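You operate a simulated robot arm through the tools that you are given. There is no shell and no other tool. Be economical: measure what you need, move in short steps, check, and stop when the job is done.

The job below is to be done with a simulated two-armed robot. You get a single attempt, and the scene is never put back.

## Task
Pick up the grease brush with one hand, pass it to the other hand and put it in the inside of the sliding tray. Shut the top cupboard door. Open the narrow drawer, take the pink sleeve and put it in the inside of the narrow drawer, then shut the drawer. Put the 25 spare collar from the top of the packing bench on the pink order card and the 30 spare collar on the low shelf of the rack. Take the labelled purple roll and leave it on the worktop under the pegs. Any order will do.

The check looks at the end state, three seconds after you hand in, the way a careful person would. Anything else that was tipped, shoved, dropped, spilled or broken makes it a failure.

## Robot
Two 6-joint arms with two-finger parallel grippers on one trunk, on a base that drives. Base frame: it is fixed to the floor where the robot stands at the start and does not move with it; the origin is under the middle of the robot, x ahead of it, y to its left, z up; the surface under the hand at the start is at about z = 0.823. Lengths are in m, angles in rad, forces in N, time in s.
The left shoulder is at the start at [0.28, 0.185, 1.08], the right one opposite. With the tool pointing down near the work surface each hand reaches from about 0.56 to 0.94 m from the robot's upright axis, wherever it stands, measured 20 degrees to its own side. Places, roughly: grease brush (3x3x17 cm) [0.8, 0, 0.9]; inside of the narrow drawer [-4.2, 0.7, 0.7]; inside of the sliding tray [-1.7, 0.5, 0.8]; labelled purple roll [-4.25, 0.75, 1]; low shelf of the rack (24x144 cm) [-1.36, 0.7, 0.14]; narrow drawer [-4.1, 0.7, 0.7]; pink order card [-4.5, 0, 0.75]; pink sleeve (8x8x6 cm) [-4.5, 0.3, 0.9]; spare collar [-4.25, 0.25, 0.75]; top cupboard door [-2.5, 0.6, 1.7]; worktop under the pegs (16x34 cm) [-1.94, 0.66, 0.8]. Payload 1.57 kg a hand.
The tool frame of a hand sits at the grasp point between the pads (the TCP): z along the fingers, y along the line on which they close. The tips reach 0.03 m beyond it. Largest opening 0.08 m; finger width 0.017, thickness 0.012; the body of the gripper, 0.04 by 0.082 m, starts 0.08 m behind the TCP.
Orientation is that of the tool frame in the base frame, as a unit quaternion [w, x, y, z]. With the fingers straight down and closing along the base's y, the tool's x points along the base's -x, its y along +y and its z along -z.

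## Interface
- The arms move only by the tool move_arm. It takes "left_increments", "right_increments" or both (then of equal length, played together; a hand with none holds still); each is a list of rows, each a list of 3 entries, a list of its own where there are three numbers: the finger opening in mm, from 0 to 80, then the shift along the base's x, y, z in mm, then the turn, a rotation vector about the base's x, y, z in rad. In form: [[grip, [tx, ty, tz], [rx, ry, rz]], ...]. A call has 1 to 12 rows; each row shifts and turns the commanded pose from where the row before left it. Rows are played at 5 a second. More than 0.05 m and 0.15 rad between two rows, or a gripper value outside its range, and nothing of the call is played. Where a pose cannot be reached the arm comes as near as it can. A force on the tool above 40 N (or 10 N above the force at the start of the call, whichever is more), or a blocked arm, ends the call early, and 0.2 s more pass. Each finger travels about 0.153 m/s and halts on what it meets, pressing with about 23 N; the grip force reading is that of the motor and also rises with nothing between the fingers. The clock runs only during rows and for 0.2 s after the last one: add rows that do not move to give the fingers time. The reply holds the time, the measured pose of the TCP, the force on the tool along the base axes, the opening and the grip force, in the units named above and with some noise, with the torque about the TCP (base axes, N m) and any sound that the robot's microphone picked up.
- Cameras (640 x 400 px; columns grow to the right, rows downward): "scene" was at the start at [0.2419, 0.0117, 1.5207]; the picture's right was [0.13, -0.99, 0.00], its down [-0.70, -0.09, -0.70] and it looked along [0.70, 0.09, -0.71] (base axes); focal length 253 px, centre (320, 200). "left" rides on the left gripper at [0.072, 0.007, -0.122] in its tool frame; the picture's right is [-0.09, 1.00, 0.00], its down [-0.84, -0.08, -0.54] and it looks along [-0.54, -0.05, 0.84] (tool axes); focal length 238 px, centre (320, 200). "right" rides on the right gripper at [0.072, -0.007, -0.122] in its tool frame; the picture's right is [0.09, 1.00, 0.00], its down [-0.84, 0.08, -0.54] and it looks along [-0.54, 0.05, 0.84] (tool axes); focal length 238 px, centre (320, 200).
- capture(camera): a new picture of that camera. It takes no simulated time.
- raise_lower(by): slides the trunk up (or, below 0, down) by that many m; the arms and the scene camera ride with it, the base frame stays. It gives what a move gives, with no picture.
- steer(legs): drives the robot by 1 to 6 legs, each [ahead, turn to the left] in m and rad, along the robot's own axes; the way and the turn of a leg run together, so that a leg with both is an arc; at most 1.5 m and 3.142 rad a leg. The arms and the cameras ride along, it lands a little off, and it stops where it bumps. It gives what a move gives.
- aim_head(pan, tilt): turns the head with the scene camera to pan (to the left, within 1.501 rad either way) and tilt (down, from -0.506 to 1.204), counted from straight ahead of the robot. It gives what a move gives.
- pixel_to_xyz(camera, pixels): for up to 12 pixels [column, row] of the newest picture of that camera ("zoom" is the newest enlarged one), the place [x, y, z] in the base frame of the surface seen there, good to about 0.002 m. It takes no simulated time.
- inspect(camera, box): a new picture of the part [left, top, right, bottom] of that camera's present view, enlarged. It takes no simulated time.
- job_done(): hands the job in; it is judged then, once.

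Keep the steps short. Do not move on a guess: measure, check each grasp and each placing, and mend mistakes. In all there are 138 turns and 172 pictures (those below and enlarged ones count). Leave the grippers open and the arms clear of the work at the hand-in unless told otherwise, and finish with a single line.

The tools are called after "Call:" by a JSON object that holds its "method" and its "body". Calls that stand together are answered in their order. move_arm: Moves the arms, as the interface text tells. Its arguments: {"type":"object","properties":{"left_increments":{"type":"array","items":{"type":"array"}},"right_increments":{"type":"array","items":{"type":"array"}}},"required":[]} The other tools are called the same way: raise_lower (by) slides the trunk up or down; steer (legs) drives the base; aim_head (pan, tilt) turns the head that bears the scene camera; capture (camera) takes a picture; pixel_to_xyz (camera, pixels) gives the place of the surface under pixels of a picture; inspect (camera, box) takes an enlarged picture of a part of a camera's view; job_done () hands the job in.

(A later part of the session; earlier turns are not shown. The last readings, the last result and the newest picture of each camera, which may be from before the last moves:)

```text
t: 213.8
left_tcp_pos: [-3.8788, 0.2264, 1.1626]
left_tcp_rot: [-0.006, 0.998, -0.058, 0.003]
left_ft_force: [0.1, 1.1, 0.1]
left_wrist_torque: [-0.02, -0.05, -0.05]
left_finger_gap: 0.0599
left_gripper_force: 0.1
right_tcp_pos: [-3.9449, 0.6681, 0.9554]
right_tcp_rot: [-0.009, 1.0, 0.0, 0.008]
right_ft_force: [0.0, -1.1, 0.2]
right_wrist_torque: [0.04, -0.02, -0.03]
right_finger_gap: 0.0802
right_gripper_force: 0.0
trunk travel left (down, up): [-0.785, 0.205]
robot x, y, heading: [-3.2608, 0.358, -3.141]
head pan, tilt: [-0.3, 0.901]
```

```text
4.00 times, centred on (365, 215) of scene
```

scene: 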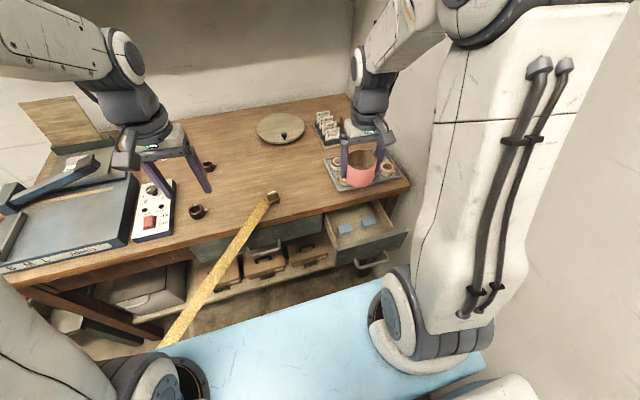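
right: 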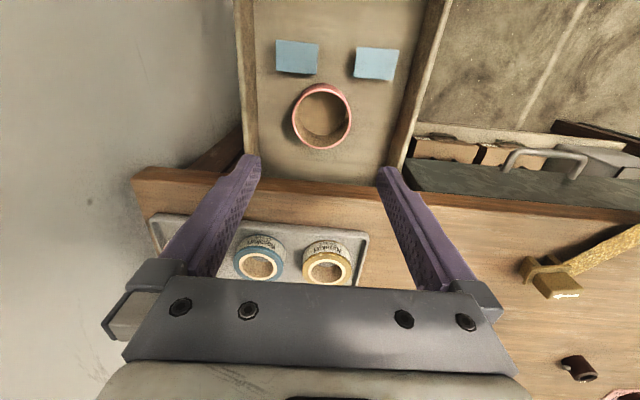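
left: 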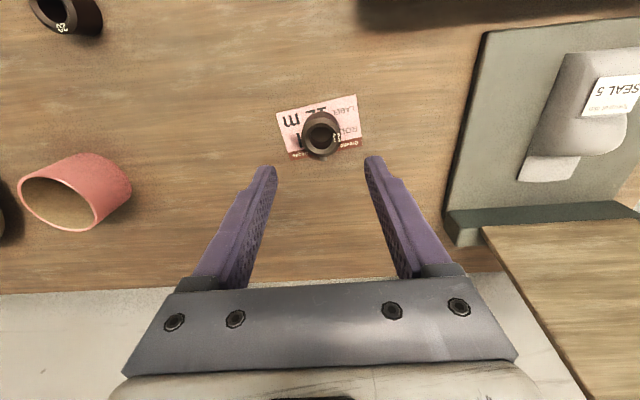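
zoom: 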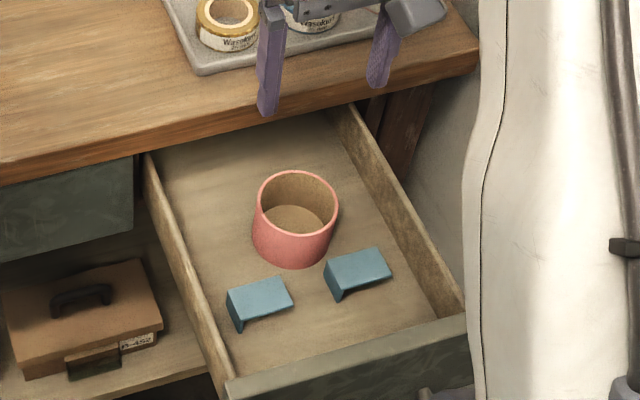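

Sleeve stands upright in the drawer. Now I close the fingers, bring the hand in front of the drawer panel, and push it shut slowly.

Call:
{"method": "move_arm", "body": {"right_increments": [[40, [40, 0, 0], [0, 0, 0]], [0, [40, 0, 0], [0, 0, 0]], [0, [40, 0, 0], [0, 0, 0]], [0, [40, 0, 0], [0, 0, 0]], [0, [30, 0, 0], [0, 0, 0]], [0, [19, 0, 0], [0, 0, 0]], [0, [0, 0, 0], [0, 0, 0]]]}}

Call:
{"method": "capture", "body": {"camera": "right"}}

```text
t: 215.4
left_tcp_pos: [-3.8798, 0.2281, 1.1637]
left_tcp_rot: [-0.006, 0.998, -0.059, 0.003]
left_ft_force: [0.2, -0.3, 0.9]
left_wrist_torque: [0.03, 0.0, -0.01]
left_finger_gap: 0.0601
left_gripper_force: 0.1
right_tcp_pos: [-3.7484, 0.6765, 0.9532]
right_tcp_rot: [-0.01, 1.0, 0.0, 0.007]
right_ft_force: [0.3, 0.1, -0.2]
right_wrist_torque: [0.0, -0.05, 0.01]
right_finger_gap: 0.0001
right_gripper_force: 21.1
right hand out of reach, approached as far as the arm can: row 6
trunk travel left (down, up): [-0.785, 0.205]
robot x, y, heading: [-3.2587, 0.3597, -3.134]
head pan, tilt: [-0.3, 0.901]
```

```text
59 pictures are left
```

right: 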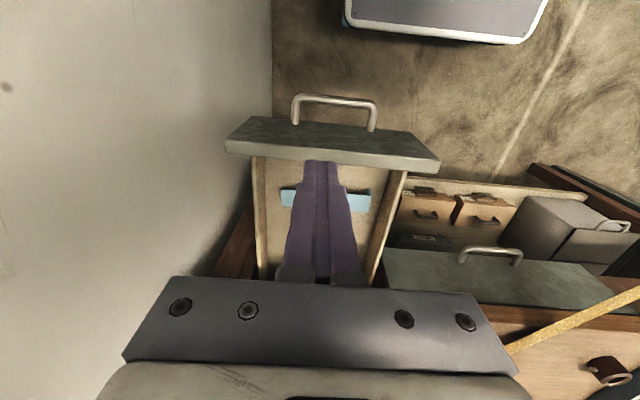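

Call:
{"method": "pixel_to_xyz", "body": {"camera": "right", "pixels": [[330, 128], [330, 140], [330, 150], [250, 120], [335, 100], [320, 158]]}}

```text
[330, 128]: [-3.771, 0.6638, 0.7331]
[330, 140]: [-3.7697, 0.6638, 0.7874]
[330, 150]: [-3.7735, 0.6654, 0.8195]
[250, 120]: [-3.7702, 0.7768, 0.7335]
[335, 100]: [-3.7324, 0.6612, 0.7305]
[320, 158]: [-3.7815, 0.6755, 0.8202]
```

Panel face is at x -3.770 and my fingers' rear face at -3.757, so it's clear. I lower to z 0.80.

Call:
{"method": "move_arm", "body": {"right_increments": [[0, [0, -5, -40], [0, 0, 0]], [0, [0, -5, -40], [0, 0, 0]], [0, [0, 0, -40], [0, 0, 0]], [0, [0, 0, -33], [0, 0, 0]], [0, [0, 0, 0], [0, 0, 0]]]}}

Call:
{"method": "capture", "body": {"camera": "right"}}

```text
t: 216.6
left_tcp_pos: [-3.8806, 0.2267, 1.1613]
left_tcp_rot: [-0.006, 0.998, -0.059, 0.003]
left_ft_force: [-0.1, -0.1, -0.8]
left_wrist_torque: [0.0, -0.02, -0.04]
left_finger_gap: 0.0602
left_gripper_force: 0.0
right_tcp_pos: [-3.748, 0.6677, 0.8004]
right_tcp_rot: [-0.012, 1.0, 0.0, 0.007]
right_ft_force: [-0.1, -0.4, 0.4]
right_wrist_torque: [0.0, 0.02, 0.0]
right_finger_gap: 0.0
right_gripper_force: 20.9
right hand out of reach, approached as far as the arm can: row 1
trunk travel left (down, up): [-0.785, 0.205]
robot x, y, heading: [-3.2628, 0.3609, -3.142]
head pan, tilt: [-0.3, 0.901]
```

```text
58 pictures are left
```

right: 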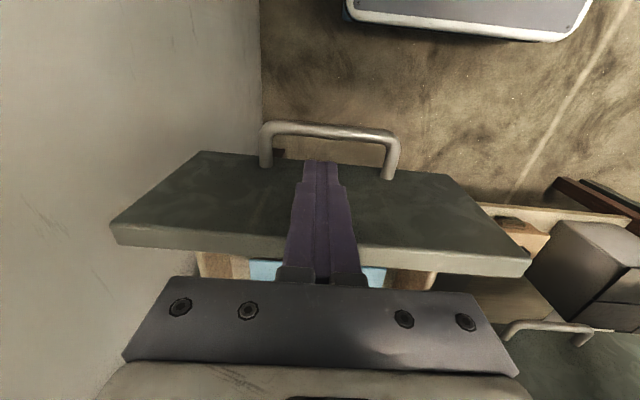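

Call:
{"method": "move_arm", "body": {"right_increments": [[0, [-8, 0, 0], [0, 0, 0]], [0, [-8, 0, 0], [0, 0, 0]], [0, [-12, 0, 0], [0, 0, 0]], [0, [-12, 0, 0], [0, 0, 0]], [0, [-12, 0, 0], [0, 0, 0]], [0, [-12, 0, 0], [0, 0, 0]], [0, [-12, 0, 0], [0, 0, 0]], [0, [-12, 0, 0], [0, 0, 0]], [0, [-12, 0, 0], [0, 0, 0]], [0, [-12, 0, 0], [0, 0, 0]], [0, [-12, 0, 0], [0, 0, 0]], [0, [-8, 0, 0], [0, 0, 0]]]}}

Call:
{"method": "capture", "body": {"camera": "scene"}}

```text
t: 219.2
left_tcp_pos: [-3.8806, 0.2278, 1.163]
left_tcp_rot: [-0.006, 0.998, -0.058, 0.003]
left_ft_force: [-0.7, -0.4, -0.7]
left_wrist_torque: [-0.02, 0.02, -0.02]
left_finger_gap: 0.0599
left_gripper_force: 0.1
right_tcp_pos: [-3.8543, 0.6681, 0.8006]
right_tcp_rot: [-0.013, 1.0, 0.0, 0.008]
right_ft_force: [0.8, -0.2, 0.0]
right_wrist_torque: [0.01, 0.06, -0.05]
right_finger_gap: 0.0
right_gripper_force: 21.5
right hand out of reach, approached as far as the arm can: row 10, 11, 12
trunk travel left (down, up): [-0.785, 0.205]
robot x, y, heading: [-3.2594, 0.3548, -3.136]
head pan, tilt: [-0.3, 0.901]
```

```text
57 pictures are left
```

scene: 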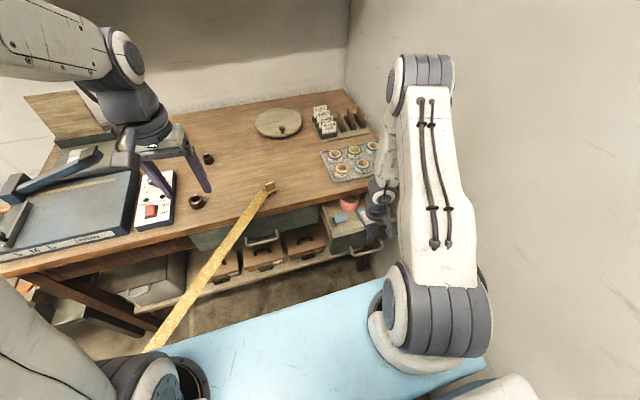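

Call:
{"method": "move_arm", "body": {"right_increments": [[0, [-12, 0, 0], [0, 0, 0]], [0, [-12, 0, 0], [0, 0, 0]], [0, [-12, 0, 0], [0, 0, 0]], [0, [-12, 0, 0], [0, 0, 0]], [0, [-12, 0, 0], [0, 0, 0]], [0, [-12, 0, 0], [0, 0, 0]], [0, [-12, 0, 0], [0, 0, 0]], [0, [-12, 0, 0], [0, 0, 0]], [0, [-12, 0, 0], [0, 0, 0]], [0, [-12, 0, 0], [0, 0, 0]], [0, [-10, 0, 0], [0, 0, 0]], [0, [0, 0, 0], [0, 0, 0]]]}}

```text
t: 221.8
left_tcp_pos: [-3.8797, 0.2274, 1.163]
left_tcp_rot: [-0.006, 0.998, -0.058, 0.003]
left_ft_force: [0.7, 1.0, 0.1]
left_wrist_torque: [-0.01, -0.01, 0.01]
left_finger_gap: 0.0597
left_gripper_force: 0.0
right_tcp_pos: [-3.9513, 0.6605, 0.8002]
right_tcp_rot: [-0.05, 0.998, -0.005, -0.036]
right_ft_force: [-0.4, 1.0, 0.3]
right_wrist_torque: [0.01, -0.02, 0.04]
right_finger_gap: 0.0
right_gripper_force: 21.1
right hand out of reach, approached as far as the arm can: row 1, 2, 3, 4, 5, 6, 7, 11
trunk travel left (down, up): [-0.785, 0.205]
robot x, y, heading: [-3.26, 0.3598, -3.136]
head pan, tilt: [-0.3, 0.901]
```

Call:
{"method": "move_arm", "body": {"right_increments": [[0, [-10, 0, 0], [0, 0, 0]], [0, [-10, 0, 0], [0, 0, 0]], [0, [-10, 0, 0], [0, 0, 0]], [0, [-8, 0, 0], [0, 0, 0]], [0, [-6, 0, 0], [0, 0, 0]], [0, [-5, 0, 0], [0, 0, 0]], [0, [-5, 0, 0], [0, 0, 0]], [0, [-4, 0, 0], [0, 0, 0]], [0, [0, 0, 0], [0, 0, 0]]]}}

Call:
{"method": "capture", "body": {"camera": "scene"}}

Call:
{"method": "capture", "body": {"camera": "right"}}

```text
t: 223.8
left_tcp_pos: [-3.8809, 0.2278, 1.1623]
left_tcp_rot: [-0.007, 0.998, -0.059, 0.004]
left_ft_force: [0.3, 0.8, -0.2]
left_wrist_torque: [0.0, -0.01, -0.03]
left_finger_gap: 0.06
left_gripper_force: 0.1
right_tcp_pos: [-3.9732, 0.6234, 0.7946]
right_tcp_rot: [-0.038, 0.999, -0.003, -0.015]
right_ft_force: [-0.5, 0.8, -0.6]
right_wrist_torque: [0.01, 0.02, 0.0]
right_finger_gap: 0.0001
right_gripper_force: 21.1
right hand out of reach, approached as far as the arm can: row 1, 2, 3, 4, 5, 6, 7, 8
trunk travel left (down, up): [-0.785, 0.205]
robot x, y, heading: [-3.259, 0.3549, -3.142]
head pan, tilt: [-0.3, 0.901]
```

```text
56 pictures are left
```

scene: 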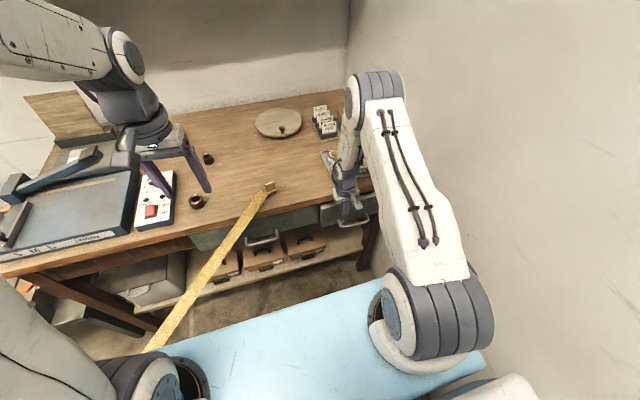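

```text
55 pictures are left
```

right: 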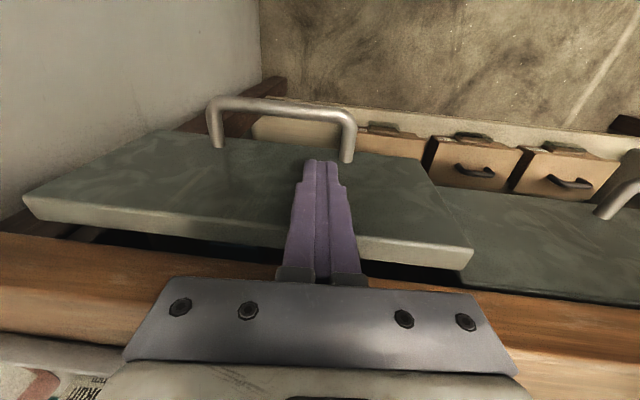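

About 2.6 cm is left and the arm is at a limit, so I use the base to push the last bit gently.

Call:
{"method": "steer", "body": {"legs": [[0.026, 0]]}}

Call:
{"method": "capture", "body": {"camera": "right"}}

```text
t: 224.6
left_tcp_pos: [-3.9053, 0.2282, 1.164]
left_tcp_rot: [-0.006, 0.998, -0.058, 0.002]
left_ft_force: [0.4, -0.4, -0.1]
left_wrist_torque: [0.0, 0.0, -0.04]
left_finger_gap: 0.0597
left_gripper_force: 0.0
right_tcp_pos: [-3.9961, 0.6237, 0.793]
right_tcp_rot: [-0.037, 0.999, -0.003, -0.01]
right_ft_force: [21.3, -0.9, -1.4]
right_wrist_torque: [0.05, 0.64, 0.17]
right_finger_gap: 0.0
right_gripper_force: 21.0
trunk travel left (down, up): [-0.785, 0.205]
robot x, y, heading: [-3.2837, 0.3577, -3.145]
head pan, tilt: [-0.3, 0.901]
```

```text
54 pictures are left
```

right: 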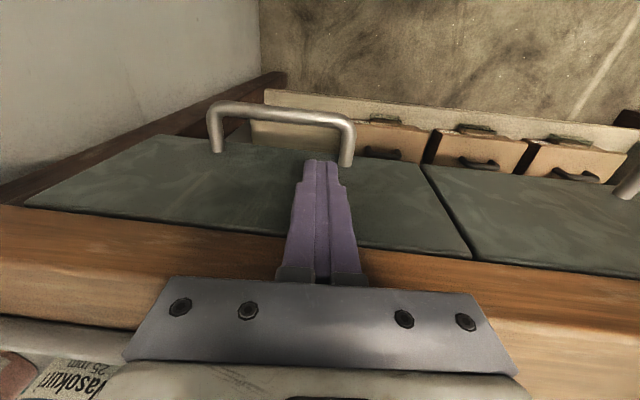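

21 N of resistance and the panel looks flush with its neighbour. I verify.

Call:
{"method": "pixel_to_xyz", "body": {"camera": "right", "pixels": [[150, 180], [250, 190], [430, 210], [480, 215], [560, 220], [410, 240]]}}

```text
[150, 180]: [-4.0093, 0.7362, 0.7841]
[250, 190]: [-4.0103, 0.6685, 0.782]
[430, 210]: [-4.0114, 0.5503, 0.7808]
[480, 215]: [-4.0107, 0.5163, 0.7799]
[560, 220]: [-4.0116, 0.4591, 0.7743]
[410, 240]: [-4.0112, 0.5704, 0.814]
```

Flush with its neighbour (both x≈-4.011): the drawer is shut. I lift the right hand out.

Call:
{"method": "move_arm", "body": {"right_increments": [[0, [8, 0, 0], [0, 0, 0]], [0, [10, 0, 20], [0, 0, 0]], [0, [10, 0, 40], [0, 0, 0]], [0, [0, 0, 45], [0, 0, 0]], [20, [0, 0, 45], [0, 0, 0]], [40, [0, 0, 45], [0, 0, 0]], [60, [0, -10, 45], [0, 0, 0]], [60, [0, -20, 45], [0, 0, 0]], [60, [0, -20, 40], [0, 0, 0]]]}}

Call:
{"method": "inspect", "body": {"camera": "scene", "box": [280, 90, 440, 220]}}

Call:
{"method": "capture", "body": {"camera": "right"}}

```text
t: 226.6
left_tcp_pos: [-3.9065, 0.2274, 1.1618]
left_tcp_rot: [-0.006, 0.998, -0.059, 0.002]
left_ft_force: [-0.2, -0.8, -0.6]
left_wrist_torque: [0.0, 0.02, 0.02]
left_finger_gap: 0.0599
left_gripper_force: 0.0
right_tcp_pos: [-3.9173, 0.6121, 1.0553]
right_tcp_rot: [-0.082, 0.996, 0.001, -0.021]
right_ft_force: [0.3, 1.3, 0.2]
right_wrist_torque: [0.05, 0.01, -0.01]
right_finger_gap: 0.0601
right_gripper_force: 0.1
right hand out of reach, approached as far as the arm can: row 4, 5, 6, 7, 8, 9
trunk travel left (down, up): [-0.785, 0.205]
robot x, y, heading: [-3.2853, 0.359, -3.14]
head pan, tilt: [-0.3, 0.901]
```

```text
3.08 times, centred on (360, 155) of scene
```

zoom: 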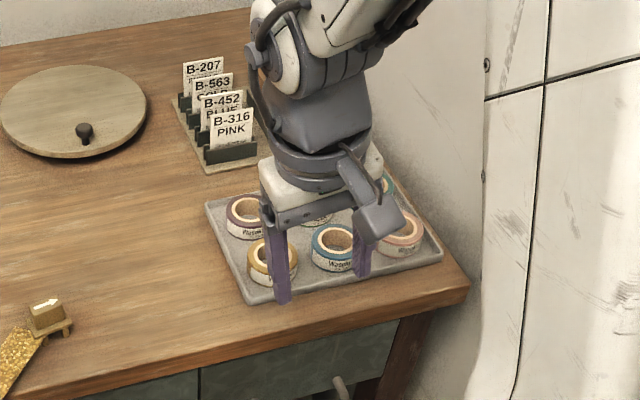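

```text
52 pictures are left
```

right: 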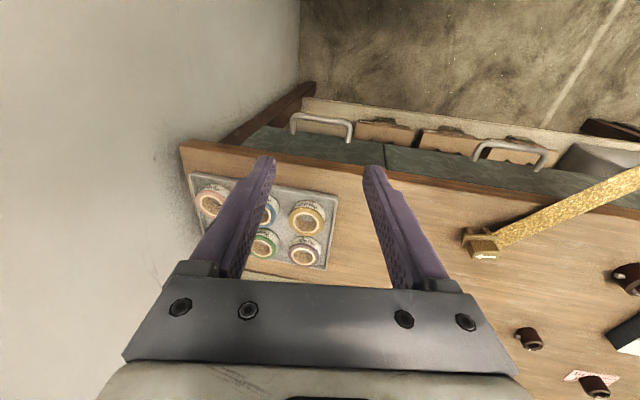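

Next: purple roll (back-left of the tray) and the 30 collar. I drive forward 0.15 m; both are then in reach. Then I straighten the right hand.

Call:
{"method": "steer", "body": {"legs": [[0.15, 0]]}}

Call:
{"method": "move_arm", "body": {"right_increments": [[60, [-30, 0, 10], [0, 0, 0]], [60, [-30, 0, 10], [-0.05, -0.015, 0]], [60, [-20, 0, 10], [-0.055, -0.015, 0]], [60, [0, 0, 10], [-0.055, -0.012, 0]], [60, [0, 0, 0], [0, 0, 0]]]}}

Call:
{"method": "capture", "body": {"camera": "right"}}

Call:
{"method": "capture", "body": {"camera": "left"}}

```text
t: 228.0
left_tcp_pos: [-4.057, 0.2276, 1.1629]
left_tcp_rot: [-0.006, 0.998, -0.058, 0.004]
left_ft_force: [0.7, -0.8, -0.3]
left_wrist_torque: [0.04, -0.02, 0.0]
left_finger_gap: 0.0599
left_gripper_force: 0.1
right_tcp_pos: [-4.0691, 0.6122, 1.0545]
right_tcp_rot: [-0.081, 0.996, 0.001, -0.02]
right_ft_force: [0.6, 0.4, -0.8]
right_wrist_torque: [-0.02, 0.03, -0.04]
right_finger_gap: 0.06
right_gripper_force: 0.1
trunk travel left (down, up): [-0.785, 0.205]
robot x, y, heading: [-3.4376, 0.3562, -3.143]
head pan, tilt: [-0.3, 0.901]
```

```text
t: 229.2
left_tcp_pos: [-4.0575, 0.2283, 1.1626]
left_tcp_rot: [-0.006, 0.998, -0.058, 0.003]
left_ft_force: [-0.3, 0.3, -0.1]
left_wrist_torque: [-0.01, 0.01, -0.02]
left_finger_gap: 0.0598
left_gripper_force: 0.1
right_tcp_pos: [-4.1246, 0.6142, 1.0465]
right_tcp_rot: [-0.09, 0.996, 0.003, -0.019]
right_ft_force: [-0.3, 0.4, 0.2]
right_wrist_torque: [0.01, 0.01, -0.02]
right_finger_gap: 0.0601
right_gripper_force: 0.2
right hand out of reach, approached as far as the arm can: row 1, 2, 3, 4
trunk travel left (down, up): [-0.785, 0.205]
robot x, y, heading: [-3.4392, 0.3589, -3.141]
head pan, tilt: [-0.3, 0.901]
```

```text
51 pictures are left
```

right: 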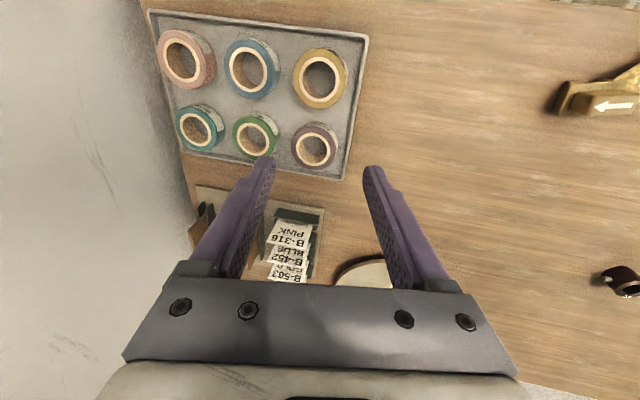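

```text
50 pictures are left
```

left: 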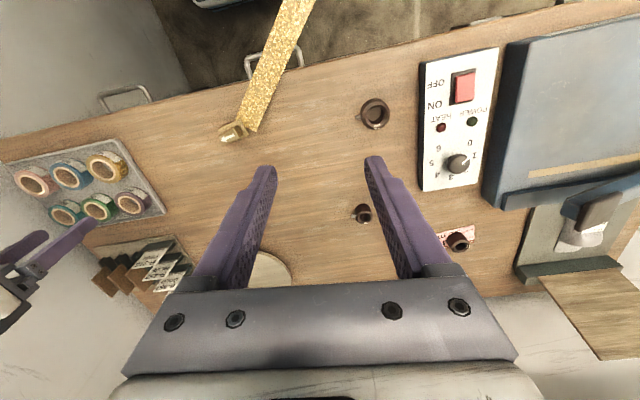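

The right arm is in an awkward configuration. I try moving it inward and up toward its nominal pose.

Call:
{"method": "move_arm", "body": {"right_increments": [[60, [0, -20, 10], [0, 0, 0]], [60, [0, -20, 15], [0, 0, 0]], [60, [10, -20, 20], [0, 0, 0]], [60, [10, -10, 20], [-0.05, 0, 0]], [60, [10, -10, 20], [-0.05, -0.02, 0]], [60, [10, 0, 10], [-0.05, -0.02, 0]], [60, [0, 0, 0], [0, 0, 0]]]}}

Call:
{"method": "capture", "body": {"camera": "scene"}}

```text
t: 230.8
left_tcp_pos: [-4.0575, 0.2266, 1.1618]
left_tcp_rot: [-0.006, 0.998, -0.058, 0.002]
left_ft_force: [0.3, -1.4, -0.1]
left_wrist_torque: [-0.01, 0.02, -0.03]
left_finger_gap: 0.06
left_gripper_force: 0.0
right_tcp_pos: [-4.0691, 0.5365, 1.088]
right_tcp_rot: [-0.09, 0.996, 0.004, -0.03]
right_ft_force: [0.0, 0.2, 0.1]
right_wrist_torque: [-0.01, 0.01, 0.03]
right_finger_gap: 0.0602
right_gripper_force: 0.0
right hand out of reach, approached as far as the arm can: row 3, 4, 5, 6
trunk travel left (down, up): [-0.785, 0.205]
robot x, y, heading: [-3.4385, 0.3569, -3.138]
head pan, tilt: [-0.3, 0.901]
```

```text
49 pictures are left
```

scene: 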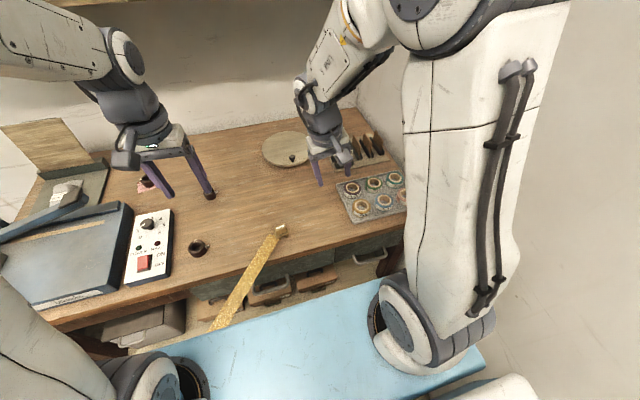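

Call:
{"method": "move_arm", "body": {"right_increments": [[60, [-15, 0, 0], [0, 0, 0.12]], [60, [-15, 0, 0], [0, 0, 0.12]], [60, [-15, 0, 0], [-0.05, -0.02, 0.1]], [60, [-15, 0, 0], [-0.05, -0.02, 0.1]], [60, [0, 0, 0], [-0.05, -0.02, 0]], [60, [0, 0, 0], [-0.05, 0, 0]], [60, [0, 0, 0], [0, 0, 0]]]}}

```text
t: 232.4
left_tcp_pos: [-4.0577, 0.2278, 1.163]
left_tcp_rot: [-0.006, 0.998, -0.058, 0.003]
left_ft_force: [0.6, -0.9, -0.8]
left_wrist_torque: [0.0, -0.03, -0.01]
left_finger_gap: 0.0601
left_gripper_force: 0.1
right_tcp_pos: [-4.0957, 0.4853, 1.0676]
right_tcp_rot: [-0.081, 0.981, 0.168, -0.046]
right_ft_force: [0.0, 0.0, -1.0]
right_wrist_torque: [0.01, -0.02, -0.01]
right_finger_gap: 0.06
right_gripper_force: 0.0
right hand out of reach, approached as far as the arm can: row 2, 3, 4, 5
trunk travel left (down, up): [-0.785, 0.205]
robot x, y, heading: [-3.4361, 0.358, -3.142]
head pan, tilt: [-0.3, 0.901]
```

Call:
{"method": "move_arm", "body": {"right_increments": [[60, [-40, 0, 0], [0, 0, 0]], [60, [-40, 0, 0], [0, 0, 0]], [60, [-30, 10, 0], [0, 0, 0]], [60, [0, 10, 0], [-0.05, -0.04, -0.1]], [60, [0, 10, 0], [-0.05, -0.04, -0.1]], [60, [0, 10, 0], [-0.05, -0.04, -0.1]], [60, [0, 0, 0], [0, 0, 0]]]}}

```text
t: 234.0
left_tcp_pos: [-4.0583, 0.2282, 1.1622]
left_tcp_rot: [-0.006, 0.998, -0.059, 0.003]
left_ft_force: [-1.0, 0.5, 0.5]
left_wrist_torque: [0.02, -0.02, -0.02]
left_finger_gap: 0.0598
left_gripper_force: 0.0
right_tcp_pos: [-4.1644, 0.5112, 1.0152]
right_tcp_rot: [-0.079, 0.988, 0.123, -0.049]
right_ft_force: [-0.5, -0.1, -0.4]
right_wrist_torque: [0.02, 0.01, 0.0]
right_finger_gap: 0.06
right_gripper_force: 0.1
right hand out of reach, approached as far as the arm can: row 1, 2, 3, 4, 5, 6
trunk travel left (down, up): [-0.785, 0.205]
robot x, y, heading: [-3.4354, 0.3558, -3.139]
head pan, tilt: [-0.3, 0.901]
```

The arm seems to have switched to a limited configuration when close to the body. I back the base up and retrace the path through the near-body pose to recover.

Call:
{"method": "steer", "body": {"legs": [[-0.16, 0]]}}

Call:
{"method": "move_arm", "body": {"right_increments": [[40, [25, 18, -6], [0, 0, 0]], [40, [28, 20, -6], [-0.03, -0.02, -0.05]], [40, [28, 20, -8], [-0.04, -0.03, -0.05]], [40, [28, 20, -8], [-0.04, -0.03, -0.05]], [40, [30, 20, -8], [-0.04, -0.03, -0.05]], [40, [30, 20, -8], [0, 0, -0.04]], [40, [30, 20, -8], [0, 0, 0]], [40, [25, 15, -8], [0, 0, 0]], [40, [0, 0, 0], [0, 0, 0]]]}}

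```text
t: 235.4
left_tcp_pos: [-3.8974, 0.2268, 1.1615]
left_tcp_rot: [-0.006, 0.998, -0.058, 0.003]
left_ft_force: [-1.0, 0.8, 0.3]
left_wrist_torque: [0.02, -0.02, 0.02]
left_finger_gap: 0.0599
left_gripper_force: 0.1
right_tcp_pos: [-4.0038, 0.5113, 1.0145]
right_tcp_rot: [-0.078, 0.988, 0.122, -0.049]
right_ft_force: [-0.9, -0.3, -0.2]
right_wrist_torque: [-0.02, -0.04, -0.01]
right_finger_gap: 0.06
right_gripper_force: 0.1
trunk travel left (down, up): [-0.785, 0.205]
robot x, y, heading: [-3.2782, 0.3586, -3.141]
head pan, tilt: [-0.3, 0.901]
```

```text
t: 237.4
left_tcp_pos: [-3.8972, 0.2282, 1.1631]
left_tcp_rot: [-0.007, 0.998, -0.058, 0.003]
left_ft_force: [-0.3, 0.7, 0.3]
left_wrist_torque: [-0.03, 0.0, 0.03]
left_finger_gap: 0.0598
left_gripper_force: 0.2
right_tcp_pos: [-3.7911, 0.597, 0.9238]
right_tcp_rot: [-0.006, 1.0, 0.004, 0.009]
right_ft_force: [0.0, 0.1, 0.8]
right_wrist_torque: [-0.02, -0.05, -0.01]
right_finger_gap: 0.0401
right_gripper_force: 0.2
right hand out of reach, approached as far as the arm can: row 2, 3, 4, 5, 6, 7, 8
trunk travel left (down, up): [-0.785, 0.205]
robot x, y, heading: [-3.2751, 0.3578, -3.14]
head pan, tilt: [-0.3, 0.901]
```

Vertical again. Now try rising, then forward.

Call:
{"method": "move_arm", "body": {"right_increments": [[60, [0, 5, 30], [0, 0, 0]], [60, [-15, 5, 30], [0, 0, 0]], [60, [-25, 0, 30], [0, 0, 0]], [60, [-25, 0, 30], [0, 0, 0]], [60, [-25, 0, 30], [0, 0, 0]], [60, [-20, -10, 30], [0, 0, 0]], [60, [0, -10, 30], [0, 0, 0]], [60, [0, 0, 0], [0, 0, 0]]]}}

```text
t: 239.2
left_tcp_pos: [-3.897, 0.2271, 1.1619]
left_tcp_rot: [-0.006, 0.998, -0.059, 0.003]
left_ft_force: [0.8, 0.0, -0.3]
left_wrist_torque: [-0.02, 0.01, -0.01]
left_finger_gap: 0.0601
left_gripper_force: 0.0
right_tcp_pos: [-3.8461, 0.6028, 1.0078]
right_tcp_rot: [-0.053, 0.999, 0.002, -0.008]
right_ft_force: [1.0, 0.2, 0.0]
right_wrist_torque: [0.01, 0.01, 0.01]
right_finger_gap: 0.0603
right_gripper_force: 0.0
right hand out of reach, approached as far as the arm can: row 1, 2, 3, 4, 5, 6, 7
trunk travel left (down, up): [-0.785, 0.205]
robot x, y, heading: [-3.2771, 0.3579, -3.143]
head pan, tilt: [-0.3, 0.901]
```

Call:
{"method": "move_arm", "body": {"right_increments": [[0, [13.5, 11, -35], [-0.03, 0, 0]], [0, [13.5, 11, -35], [-0.04, 0, 0]], [0, [13.5, 11, -35], [-0.03, 0, 0]], [0, [13.5, 11, -35], [0, 0, 0]], [0, [13.5, 11, -35], [0, 0, 0]], [0, [13.5, 10, -33], [0, 0, 0]], [0, [0, 0, 0], [0, 0, 0]], [0, [0, 0, 0], [0, 0, 0]]]}}

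Call:
{"method": "move_arm", "body": {"right_increments": [[0, [0, 3, 33], [0, 0, 0]], [0, [0, 3, 40], [0, 0, 0]], [0, [0, 2, 40], [0, 0, 0]], [0, [0, 1, 40], [0, 0, 0]], [0, [-19, 0, 0], [0, 0, 0]], [0, [-30, 0, 0], [0, 0, 0]], [0, [-40, 0, 0], [0, 0, 0]], [0, [-40, 0, 0], [0, 0, 0]], [0, [-40, 0, 0], [0, 0, 0]], [0, [0, 0, 0], [0, 0, 0]]]}}

```text
t: 241.0
left_tcp_pos: [-3.8971, 0.2284, 1.1634]
left_tcp_rot: [-0.006, 0.998, -0.059, 0.003]
left_ft_force: [0.1, 0.1, 0.5]
left_wrist_torque: [0.01, -0.01, 0.0]
left_finger_gap: 0.0599
left_gripper_force: 0.0
right_tcp_pos: [-3.8191, 0.5668, 0.8151]
right_tcp_rot: [0.031, 1.0, 0.002, 0.002]
right_ft_force: [-0.9, 0.1, -0.3]
right_wrist_torque: [0.01, 0.03, 0.05]
right_finger_gap: 0.0
right_gripper_force: 21.2
right hand out of reach, approached as far as the arm can: row 1, 2, 4, 5, 6
trunk travel left (down, up): [-0.785, 0.205]
robot x, y, heading: [-3.2779, 0.3618, -3.141]
head pan, tilt: [-0.3, 0.901]
```

```text
t: 243.2
left_tcp_pos: [-3.8974, 0.2277, 1.1628]
left_tcp_rot: [-0.006, 0.998, -0.058, 0.003]
left_ft_force: [-0.3, 0.0, -0.6]
left_wrist_torque: [0.01, -0.03, 0.01]
left_finger_gap: 0.06
left_gripper_force: 0.1
right_tcp_pos: [-3.9958, 0.577, 0.9721]
right_tcp_rot: [0.013, 1.0, 0.003, -0.003]
right_ft_force: [1.0, 0.1, 0.3]
right_wrist_torque: [0.01, -0.03, 0.01]
right_finger_gap: 0.0
right_gripper_force: 21.2
right hand out of reach, approached as far as the arm can: row 1, 3, 4
trunk travel left (down, up): [-0.785, 0.205]
robot x, y, heading: [-3.2761, 0.3591, -3.141]
head pan, tilt: [-0.3, 0.901]
```

It now moves freely. I drive forward 0.16 m and bring the right hand up over the roll tray.

Call:
{"method": "move_arm", "body": {"right_increments": [[40, [0, 0, 40], [0, 0, 0]], [40, [0, 0, 40], [0, 0, 0]], [40, [0, 0, 40], [-0.026, 0, 0]]]}}

Call:
{"method": "steer", "body": {"legs": [[0.16, 0]]}}

Call:
{"method": "capture", "body": {"camera": "right"}}

```text
t: 244.0
left_tcp_pos: [-3.8968, 0.2283, 1.1624]
left_tcp_rot: [-0.006, 0.998, -0.058, 0.003]
left_ft_force: [0.0, 0.2, 0.3]
left_wrist_torque: [-0.02, -0.02, 0.0]
left_finger_gap: 0.0601
left_gripper_force: 0.0
right_tcp_pos: [-3.9947, 0.5788, 1.0933]
right_tcp_rot: [0.026, 1.0, 0.003, -0.004]
right_ft_force: [0.0, -0.6, 0.8]
right_wrist_torque: [-0.02, -0.01, -0.02]
right_finger_gap: 0.04
right_gripper_force: 0.0
trunk travel left (down, up): [-0.785, 0.205]
robot x, y, heading: [-3.2747, 0.3586, -3.14]
head pan, tilt: [-0.3, 0.901]
```

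```text
t: 245.4
left_tcp_pos: [-4.0561, 0.2275, 1.1628]
left_tcp_rot: [-0.005, 0.998, -0.058, 0.003]
left_ft_force: [0.2, 0.4, 0.7]
left_wrist_torque: [-0.03, 0.02, 0.0]
left_finger_gap: 0.06
left_gripper_force: 0.0
right_tcp_pos: [-4.1544, 0.5778, 1.0925]
right_tcp_rot: [0.027, 1.0, 0.003, -0.004]
right_ft_force: [0.1, -0.4, -0.3]
right_wrist_torque: [0.0, 0.02, -0.01]
right_finger_gap: 0.0402
right_gripper_force: 0.0
trunk travel left (down, up): [-0.785, 0.205]
robot x, y, heading: [-3.4339, 0.3576, -3.143]
head pan, tilt: [-0.3, 0.901]
```

```text
48 pictures are left
```

right: 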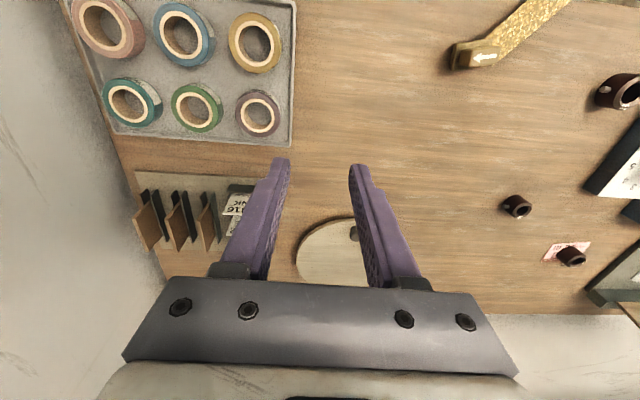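

Call:
{"method": "pixel_to_xyz", "body": {"camera": "right", "pixels": [[259, 91], [259, 135], [238, 113], [280, 114], [258, 114], [247, 104], [292, 120], [215, 110], [285, 140], [256, 72]]}}

Call:
{"method": "inspect", "body": {"camera": "right", "box": [200, 70, 310, 160]}}

```text
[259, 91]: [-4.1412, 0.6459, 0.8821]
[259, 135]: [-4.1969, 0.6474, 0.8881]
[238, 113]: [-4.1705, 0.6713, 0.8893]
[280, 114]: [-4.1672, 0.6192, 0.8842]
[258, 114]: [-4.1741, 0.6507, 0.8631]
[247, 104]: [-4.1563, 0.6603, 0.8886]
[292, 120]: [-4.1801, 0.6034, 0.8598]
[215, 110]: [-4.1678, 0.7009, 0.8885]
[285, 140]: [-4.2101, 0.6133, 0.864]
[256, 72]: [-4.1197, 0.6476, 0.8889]
```

```text
4.44 times, centred on (255, 115) of right
```

zoom: 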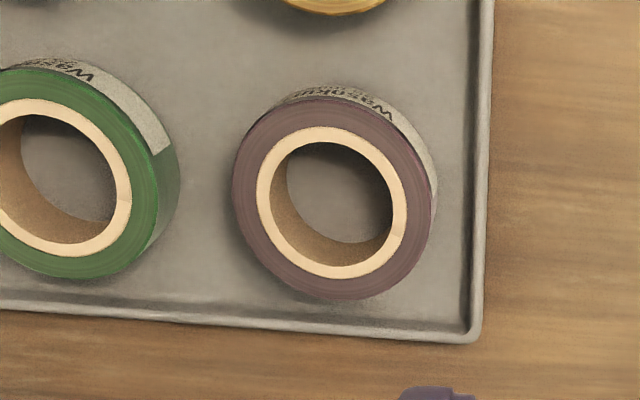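

Purple roll: centre (-4.170,0.6455), Ø55 mm, top z 0.889. I'll pinch its left wall, one finger in the core and one outside, with the tips staying above the tray rim. Moving above it.

Call:
{"method": "move_arm", "body": {"right_increments": [[34, [-8, 23, 0], [0.026, 0, 0]], [34, [-7.5, 23, 0], [0.026, 0, 0]], [34, [0, 0, -45], [0, 0, 0]], [34, [0, 0, -45], [0, 0, 0]], [34, [0, 0, -50], [0, 0, 0]], [34, [0, 0, 0], [0, 0, 0]]]}}

Call:
{"method": "capture", "body": {"camera": "right"}}

```text
t: 246.8
left_tcp_pos: [-4.0568, 0.2272, 1.1618]
left_tcp_rot: [-0.006, 0.998, -0.058, 0.004]
left_ft_force: [-0.3, 0.3, -0.4]
left_wrist_torque: [-0.02, 0.0, 0.04]
left_finger_gap: 0.06
left_gripper_force: 0.0
right_tcp_pos: [-4.1708, 0.6245, 0.9521]
right_tcp_rot: [0.0, 1.0, 0.003, -0.004]
right_ft_force: [-0.6, 0.1, -0.2]
right_wrist_torque: [0.01, 0.0, -0.01]
right_finger_gap: 0.0338
right_gripper_force: 0.0
trunk travel left (down, up): [-0.785, 0.205]
robot x, y, heading: [-3.4358, 0.3585, -3.143]
head pan, tilt: [-0.3, 0.901]
```

```text
46 pictures are left
```

right: 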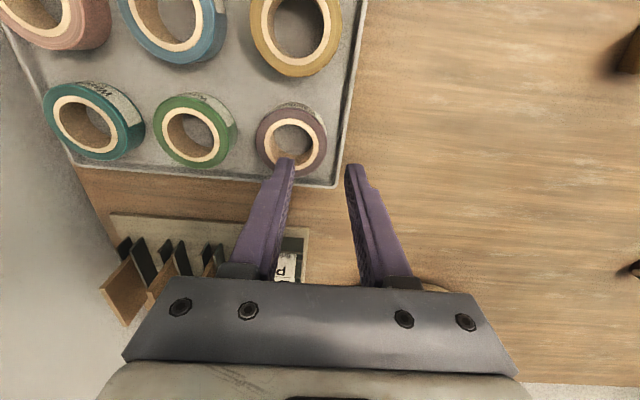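

Call:
{"method": "pixel_to_xyz", "body": {"camera": "right", "pixels": [[292, 120], [272, 140], [314, 142], [258, 137], [327, 143], [291, 107]]}}

```text
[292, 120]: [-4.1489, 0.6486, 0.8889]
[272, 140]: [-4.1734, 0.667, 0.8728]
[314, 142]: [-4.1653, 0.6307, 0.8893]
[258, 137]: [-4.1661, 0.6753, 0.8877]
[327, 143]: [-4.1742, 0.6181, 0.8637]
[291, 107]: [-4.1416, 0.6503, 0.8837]
```

Wall mid at y≈0.627. I shift 2.5 mm, descend to z 0.906 and close.

Call:
{"method": "move_arm", "body": {"right_increments": [[34, [1, 2.5, -20], [0, 0, 0]], [34, [0, 0, -15], [0, 0, 0]], [34, [0, 0, -11], [0, 0, 0]], [34, [0, 0, 0], [0, 0, 0]], [20, [0, 0, 0], [0, 0, 0]], [0, [0, 0, 0], [0, 0, 0]], [0, [0, 0, 0], [0, 0, 0]]]}}

Call:
{"method": "capture", "body": {"camera": "right"}}

```text
t: 248.4
left_tcp_pos: [-4.0567, 0.2271, 1.1627]
left_tcp_rot: [-0.006, 0.998, -0.058, 0.003]
left_ft_force: [0.2, 0.8, -0.1]
left_wrist_torque: [0.0, 0.02, 0.02]
left_finger_gap: 0.06
left_gripper_force: 0.0
right_tcp_pos: [-4.1676, 0.6275, 0.9068]
right_tcp_rot: [0.0, 1.0, 0.002, -0.004]
right_ft_force: [0.3, -0.3, 0.6]
right_wrist_torque: [-0.02, -0.01, 0.05]
right_finger_gap: 0.0119
right_gripper_force: 22.8
trunk travel left (down, up): [-0.785, 0.205]
robot x, y, heading: [-3.4355, 0.3568, -3.138]
head pan, tilt: [-0.3, 0.901]
```

```text
45 pictures are left
```

right: 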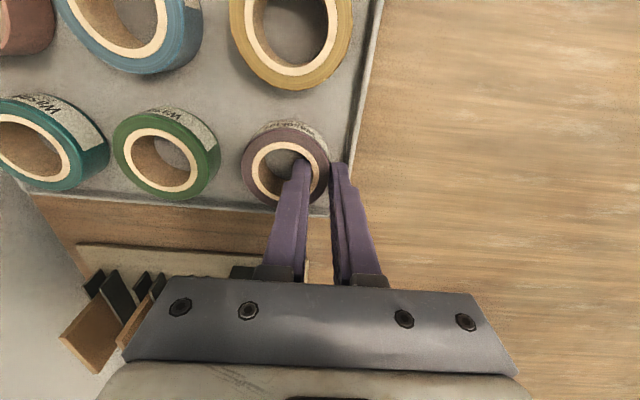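

Gripped. I lift the roll while the left hand yaws and moves above the 30 collar.

Call:
{"method": "move_arm", "body": {"right_increments": [[0, [0, 0, 10], [0, 0, 0]], [0, [0, 0, 20], [0, 0, 0]], [0, [0, 0, 40], [0, 0, 0]], [0, [0, 0, 45], [0, 0, 0]], [0, [0, 0, 45], [0, 0, 0]], [0, [0, -10, 40], [0, 0, 0]], [0, [10, -10, 0], [0, 0, 0]], [0, [10, -10, 0], [0, 0, 0]], [0, [10, -10, 0], [0, 0, 0]], [0, [0, 0, 0], [0, 0, 0]], [0, [0, 0, 0], [0, 0, 0]], [0, [0, 0, 0], [0, 0, 0]]], "left_increments": [[60, [-2.5, -6.7, -10], [0, 0, -0.132]], [60, [-2.5, -6.7, -10], [0, 0, -0.132]], [60, [-2.5, -6.7, -10], [0, 0, -0.132]], [60, [-2.5, -6.7, -10], [0, 0, -0.132]], [60, [-2.5, -6.7, -10], [0, 0, -0.132]], [60, [-2.5, -6.7, -10], [0, 0, -0.132]], [60, [-2.5, -6.7, -10], [0, 0, -0.132]], [60, [-2.5, -6.7, -10], [0, 0, -0.132]], [60, [-2.5, -6.7, -10], [0, 0, -0.132]], [60, [-2.5, -6.7, -10], [0, 0, -0.132]], [60, [-2.5, -6.7, -10], [0, 0, -0.132]], [60, [0, 0, 0], [0, 0, 0]]]}}

Call:
{"method": "capture", "body": {"camera": "right"}}

Call:
{"method": "capture", "body": {"camera": "left"}}

```text
t: 251.0
left_tcp_pos: [-4.0843, 0.153, 1.053]
left_tcp_rot: [-0.002, 0.707, -0.707, 0.007]
left_ft_force: [0.4, 1.1, -0.7]
left_wrist_torque: [0.0, -0.02, 0.03]
left_finger_gap: 0.0599
left_gripper_force: 0.2
right_tcp_pos: [-4.1395, 0.5867, 1.1052]
right_tcp_rot: [0.0, 1.0, 0.003, -0.005]
right_ft_force: [0.3, 0.8, 0.2]
right_wrist_torque: [0.0, 0.01, -0.01]
right_finger_gap: 0.0115
right_gripper_force: 22.6
trunk travel left (down, up): [-0.785, 0.205]
robot x, y, heading: [-3.4361, 0.3572, -3.144]
head pan, tilt: [-0.3, 0.901]
```

```text
44 pictures are left
```

right: 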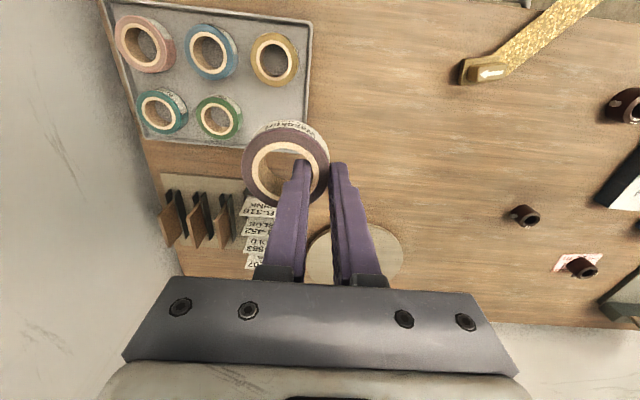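

```text
43 pictures are left
```

left: 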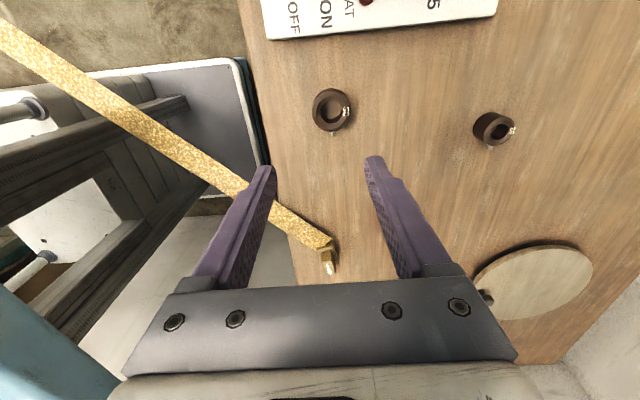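

Call:
{"method": "pixel_to_xyz", "body": {"camera": "left", "pixels": [[314, 110], [351, 110], [332, 90], [332, 130], [333, 134], [345, 111]]}}

Call:
{"method": "inspect", "body": {"camera": "left", "box": [290, 70, 370, 150]}}

```text
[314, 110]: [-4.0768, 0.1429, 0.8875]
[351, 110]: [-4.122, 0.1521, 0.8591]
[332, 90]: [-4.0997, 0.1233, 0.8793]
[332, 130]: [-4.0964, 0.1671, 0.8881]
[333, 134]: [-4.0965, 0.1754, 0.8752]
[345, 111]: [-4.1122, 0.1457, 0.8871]
```

```text
5.00 times, centred on (330, 110) of left
```

zoom: 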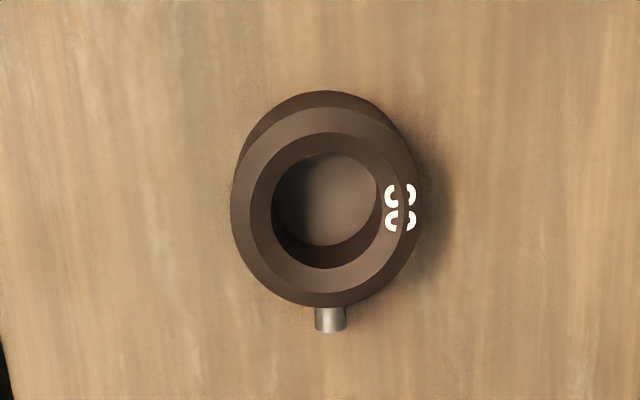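

Labelled 30, centre ≈ (-4.097,0.146). I correct, descend and grip.

Call:
{"method": "move_arm", "body": {"left_increments": [[70, [-13, -7, -40], [0, 0, 0]], [70, [0, 0, -45], [0, 0, 0]], [70, [0, 0, -40], [0, 0, 0]], [70, [0, 0, -25], [0, 0, 0]], [70, [0, 0, -10], [0, 0, 0]], [70, [0, 0, 0], [0, 0, 0]], [45, [0, 0, 0], [0, 0, 0]], [0, [0, 0, 0], [0, 0, 0]], [0, [0, 0, 0], [0, 0, 0]]]}}

Call:
{"method": "capture", "body": {"camera": "left"}}

```text
t: 253.0
left_tcp_pos: [-4.0979, 0.1458, 0.8915]
left_tcp_rot: [-0.002, 0.708, -0.706, 0.006]
left_ft_force: [0.2, -0.2, 0.5]
left_wrist_torque: [0.03, 0.02, -0.03]
left_finger_gap: 0.0435
left_gripper_force: 22.8
right_tcp_pos: [-4.1393, 0.5861, 1.1058]
right_tcp_rot: [-0.001, 1.0, 0.003, -0.004]
right_ft_force: [-0.2, 0.4, -0.6]
right_wrist_torque: [0.0, -0.02, -0.01]
right_finger_gap: 0.0118
right_gripper_force: 22.8
trunk travel left (down, up): [-0.785, 0.205]
robot x, y, heading: [-3.4379, 0.3594, -3.139]
head pan, tilt: [-0.3, 0.901]
```

```text
41 pictures are left
```

left: 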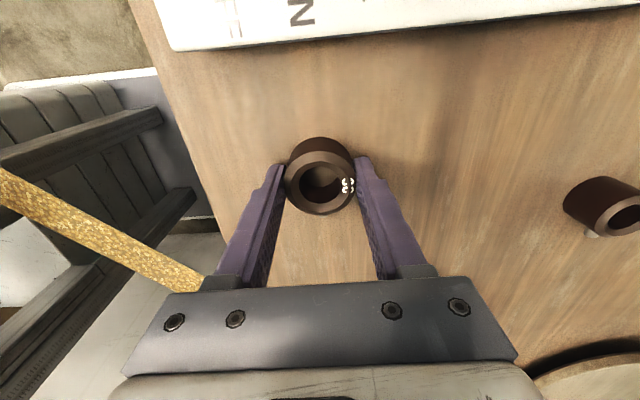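

Gripped (43.5 mm). I lift and yaw the left hand back.

Call:
{"method": "move_arm", "body": {"left_increments": [[0, [0, 0, 15], [0, 0, 0]], [0, [0, 0, 40], [0, 0, 0]], [0, [5, 2, 22], [0, 0, 0.145]], [0, [5, 2, 22], [0, 0, 0.145]], [0, [5, 2, 22], [0, 0, 0.145]], [0, [5, 2, 22], [0, 0, 0.145]], [0, [5, 2, 22], [0, 0, 0.145]], [0, [5, 2, 22], [0, 0, 0.145]], [0, [5, 2, 22], [0, 0, 0.145]], [0, [5, 2, 22], [0, 0, 0.145]], [0, [5, 2, 22], [0, 0, 0.145]], [0, [5, 2, 15], [0, 0, 0.145]]]}}

Call:
{"method": "capture", "body": {"camera": "left"}}

```text
t: 255.6
left_tcp_pos: [-4.0491, 0.1666, 1.1605]
left_tcp_rot: [-0.005, 0.998, -0.057, 0.004]
left_ft_force: [0.6, 0.0, -0.1]
left_wrist_torque: [0.02, -0.02, -0.03]
left_finger_gap: 0.0439
left_gripper_force: 23.0
right_tcp_pos: [-4.1391, 0.587, 1.1057]
right_tcp_rot: [0.0, 1.0, 0.002, -0.005]
right_ft_force: [0.0, -0.3, 0.2]
right_wrist_torque: [-0.02, 0.02, -0.02]
right_finger_gap: 0.0116
right_gripper_force: 22.8
trunk travel left (down, up): [-0.785, 0.205]
robot x, y, heading: [-3.4334, 0.3546, -3.138]
head pan, tilt: [-0.3, 0.901]
```

```text
40 pictures are left
```

left: 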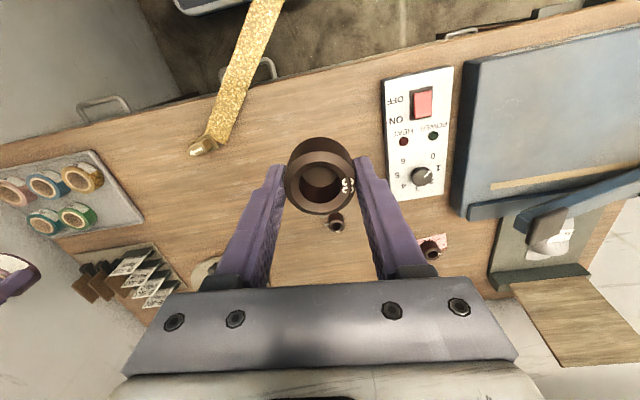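

Both objects are held. To leave without the right hand hitting the wall, I turn left (hands pass above the ribbon at z>1.05) and drive out parallel to the ribbon.

Call:
{"method": "steer", "body": {"legs": [[0, 1.2], [0, 1.2], [0.85, 0]]}}

Call:
{"method": "aim_head", "body": {"pan": 0.3, "tilt": 0.5}}

Call:
{"method": "capture", "body": {"camera": "scene"}}

```text
t: 266.1
left_tcp_pos: [-2.2347, -0.4854, 1.1605]
left_tcp_rot: [-0.005, 0.417, 0.909, -0.004]
left_ft_force: [0.0, 0.3, -0.4]
left_wrist_torque: [-0.03, -0.03, 0.0]
left_finger_gap: 0.0438
left_gripper_force: 22.8
right_tcp_pos: [-2.4523, -0.8553, 1.1074]
right_tcp_rot: [0.004, 0.362, 0.932, -0.001]
right_ft_force: [-0.3, -0.6, -0.6]
right_wrist_torque: [0.0, -0.04, 0.0]
right_finger_gap: 0.0115
right_gripper_force: 23.2
trunk travel left (down, up): [-0.785, 0.205]
robot x, y, heading: [-2.813, -0.211, -0.742]
head pan, tilt: [-0.3, 0.901]
```

```text
t: 267.1
left_tcp_pos: [-2.2346, -0.4845, 1.1607]
left_tcp_rot: [-0.005, 0.418, 0.908, -0.004]
left_ft_force: [1.2, -0.6, -0.7]
left_wrist_torque: [-0.04, 0.02, 0.0]
left_finger_gap: 0.0439
left_gripper_force: 23.1
right_tcp_pos: [-2.4514, -0.8556, 1.1068]
right_tcp_rot: [0.004, 0.36, 0.933, -0.001]
right_ft_force: [-0.2, 0.3, 0.0]
right_wrist_torque: [0.01, 0.01, -0.02]
right_finger_gap: 0.0112
right_gripper_force: 23.3
trunk travel left (down, up): [-0.785, 0.205]
robot x, y, heading: [-2.8145, -0.2103, -0.742]
head pan, tilt: [0.3, 0.499]
```

```text
39 pictures are left
```

scene: 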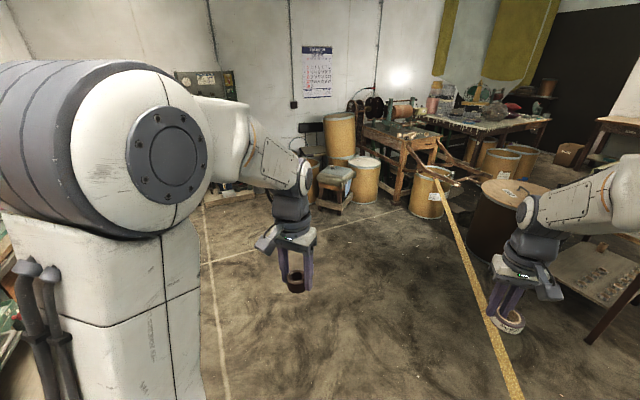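

Clear. I turn to +x, drive to x≈-2.08, and face the peg worktop.

Call:
{"method": "steer", "body": {"legs": [[0, 0.742], [0.735, 0], [0, 1.571]]}}

Call:
{"method": "aim_head", "body": {"pan": 0.0, "tilt": 0.75}}

Call:
{"method": "capture", "body": {"camera": "scene"}}

```text
t: 276.9
left_tcp_pos: [-2.2591, 0.4017, 1.1614]
left_tcp_rot: [0.002, -0.66, 0.751, -0.007]
left_ft_force: [-0.3, 0.2, -1.3]
left_wrist_torque: [0.02, 0.02, -0.02]
left_finger_gap: 0.0435
left_gripper_force: 23.1
right_tcp_pos: [-1.8393, 0.4896, 1.1063]
right_tcp_rot: [0.003, -0.706, 0.708, 0.003]
right_ft_force: [-0.2, -0.3, -0.7]
right_wrist_torque: [0.0, 0.03, 0.0]
right_finger_gap: 0.0112
right_gripper_force: 23.5
trunk travel left (down, up): [-0.785, 0.205]
robot x, y, heading: [-2.0703, -0.2156, 1.568]
head pan, tilt: [0.3, 0.499]
```

```text
t: 277.7
left_tcp_pos: [-2.2597, 0.401, 1.161]
left_tcp_rot: [0.002, -0.66, 0.751, -0.007]
left_ft_force: [-1.1, 0.3, -1.2]
left_wrist_torque: [-0.01, -0.01, 0.0]
left_finger_gap: 0.0438
left_gripper_force: 22.6
right_tcp_pos: [-1.8393, 0.4895, 1.1063]
right_tcp_rot: [0.003, -0.706, 0.709, 0.003]
right_ft_force: [0.5, -0.7, -1.2]
right_wrist_torque: [-0.01, 0.01, 0.01]
right_finger_gap: 0.0115
right_gripper_force: 23.2
trunk travel left (down, up): [-0.785, 0.205]
robot x, y, heading: [-2.0731, -0.2145, 1.564]
head pan, tilt: [0.0, 0.75]
```

```text
38 pictures are left
```

scene: 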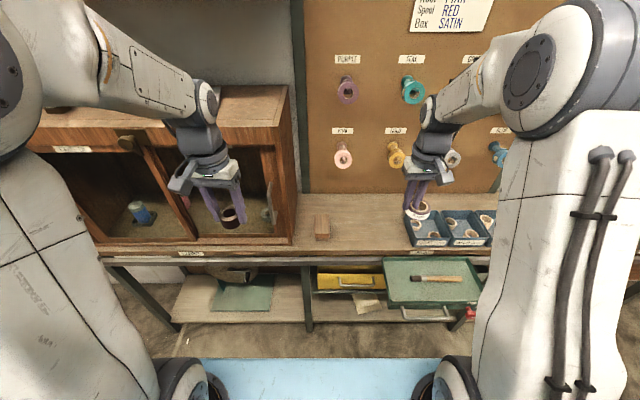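

Call:
{"method": "pixel_to_xyz", "body": {"camera": "scene", "pixels": [[365, 220], [345, 235], [385, 210], [322, 235], [330, 225], [408, 232], [365, 243], [350, 205], [365, 200], [425, 213]]}}

Call:
{"method": "inspect", "body": {"camera": "scene", "box": [290, 160, 460, 270]}}

```text
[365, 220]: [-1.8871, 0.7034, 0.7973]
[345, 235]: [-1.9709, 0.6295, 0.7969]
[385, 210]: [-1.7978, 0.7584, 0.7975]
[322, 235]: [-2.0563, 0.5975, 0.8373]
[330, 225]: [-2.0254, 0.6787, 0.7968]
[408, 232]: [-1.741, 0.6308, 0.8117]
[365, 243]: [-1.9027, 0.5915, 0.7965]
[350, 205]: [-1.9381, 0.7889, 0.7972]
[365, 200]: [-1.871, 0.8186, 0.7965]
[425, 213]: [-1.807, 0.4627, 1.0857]
```

```text
3.64 times, centred on (375, 215) of scene
```

zoom: 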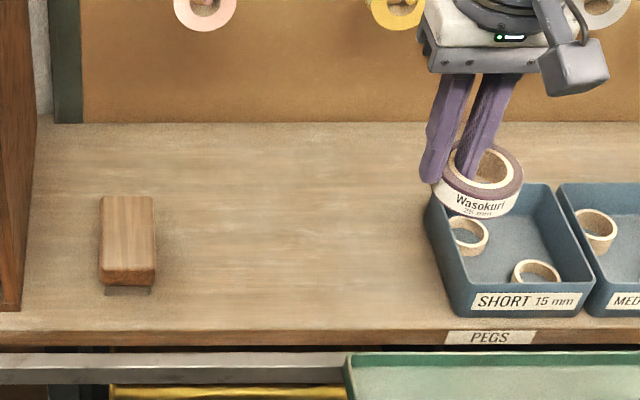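

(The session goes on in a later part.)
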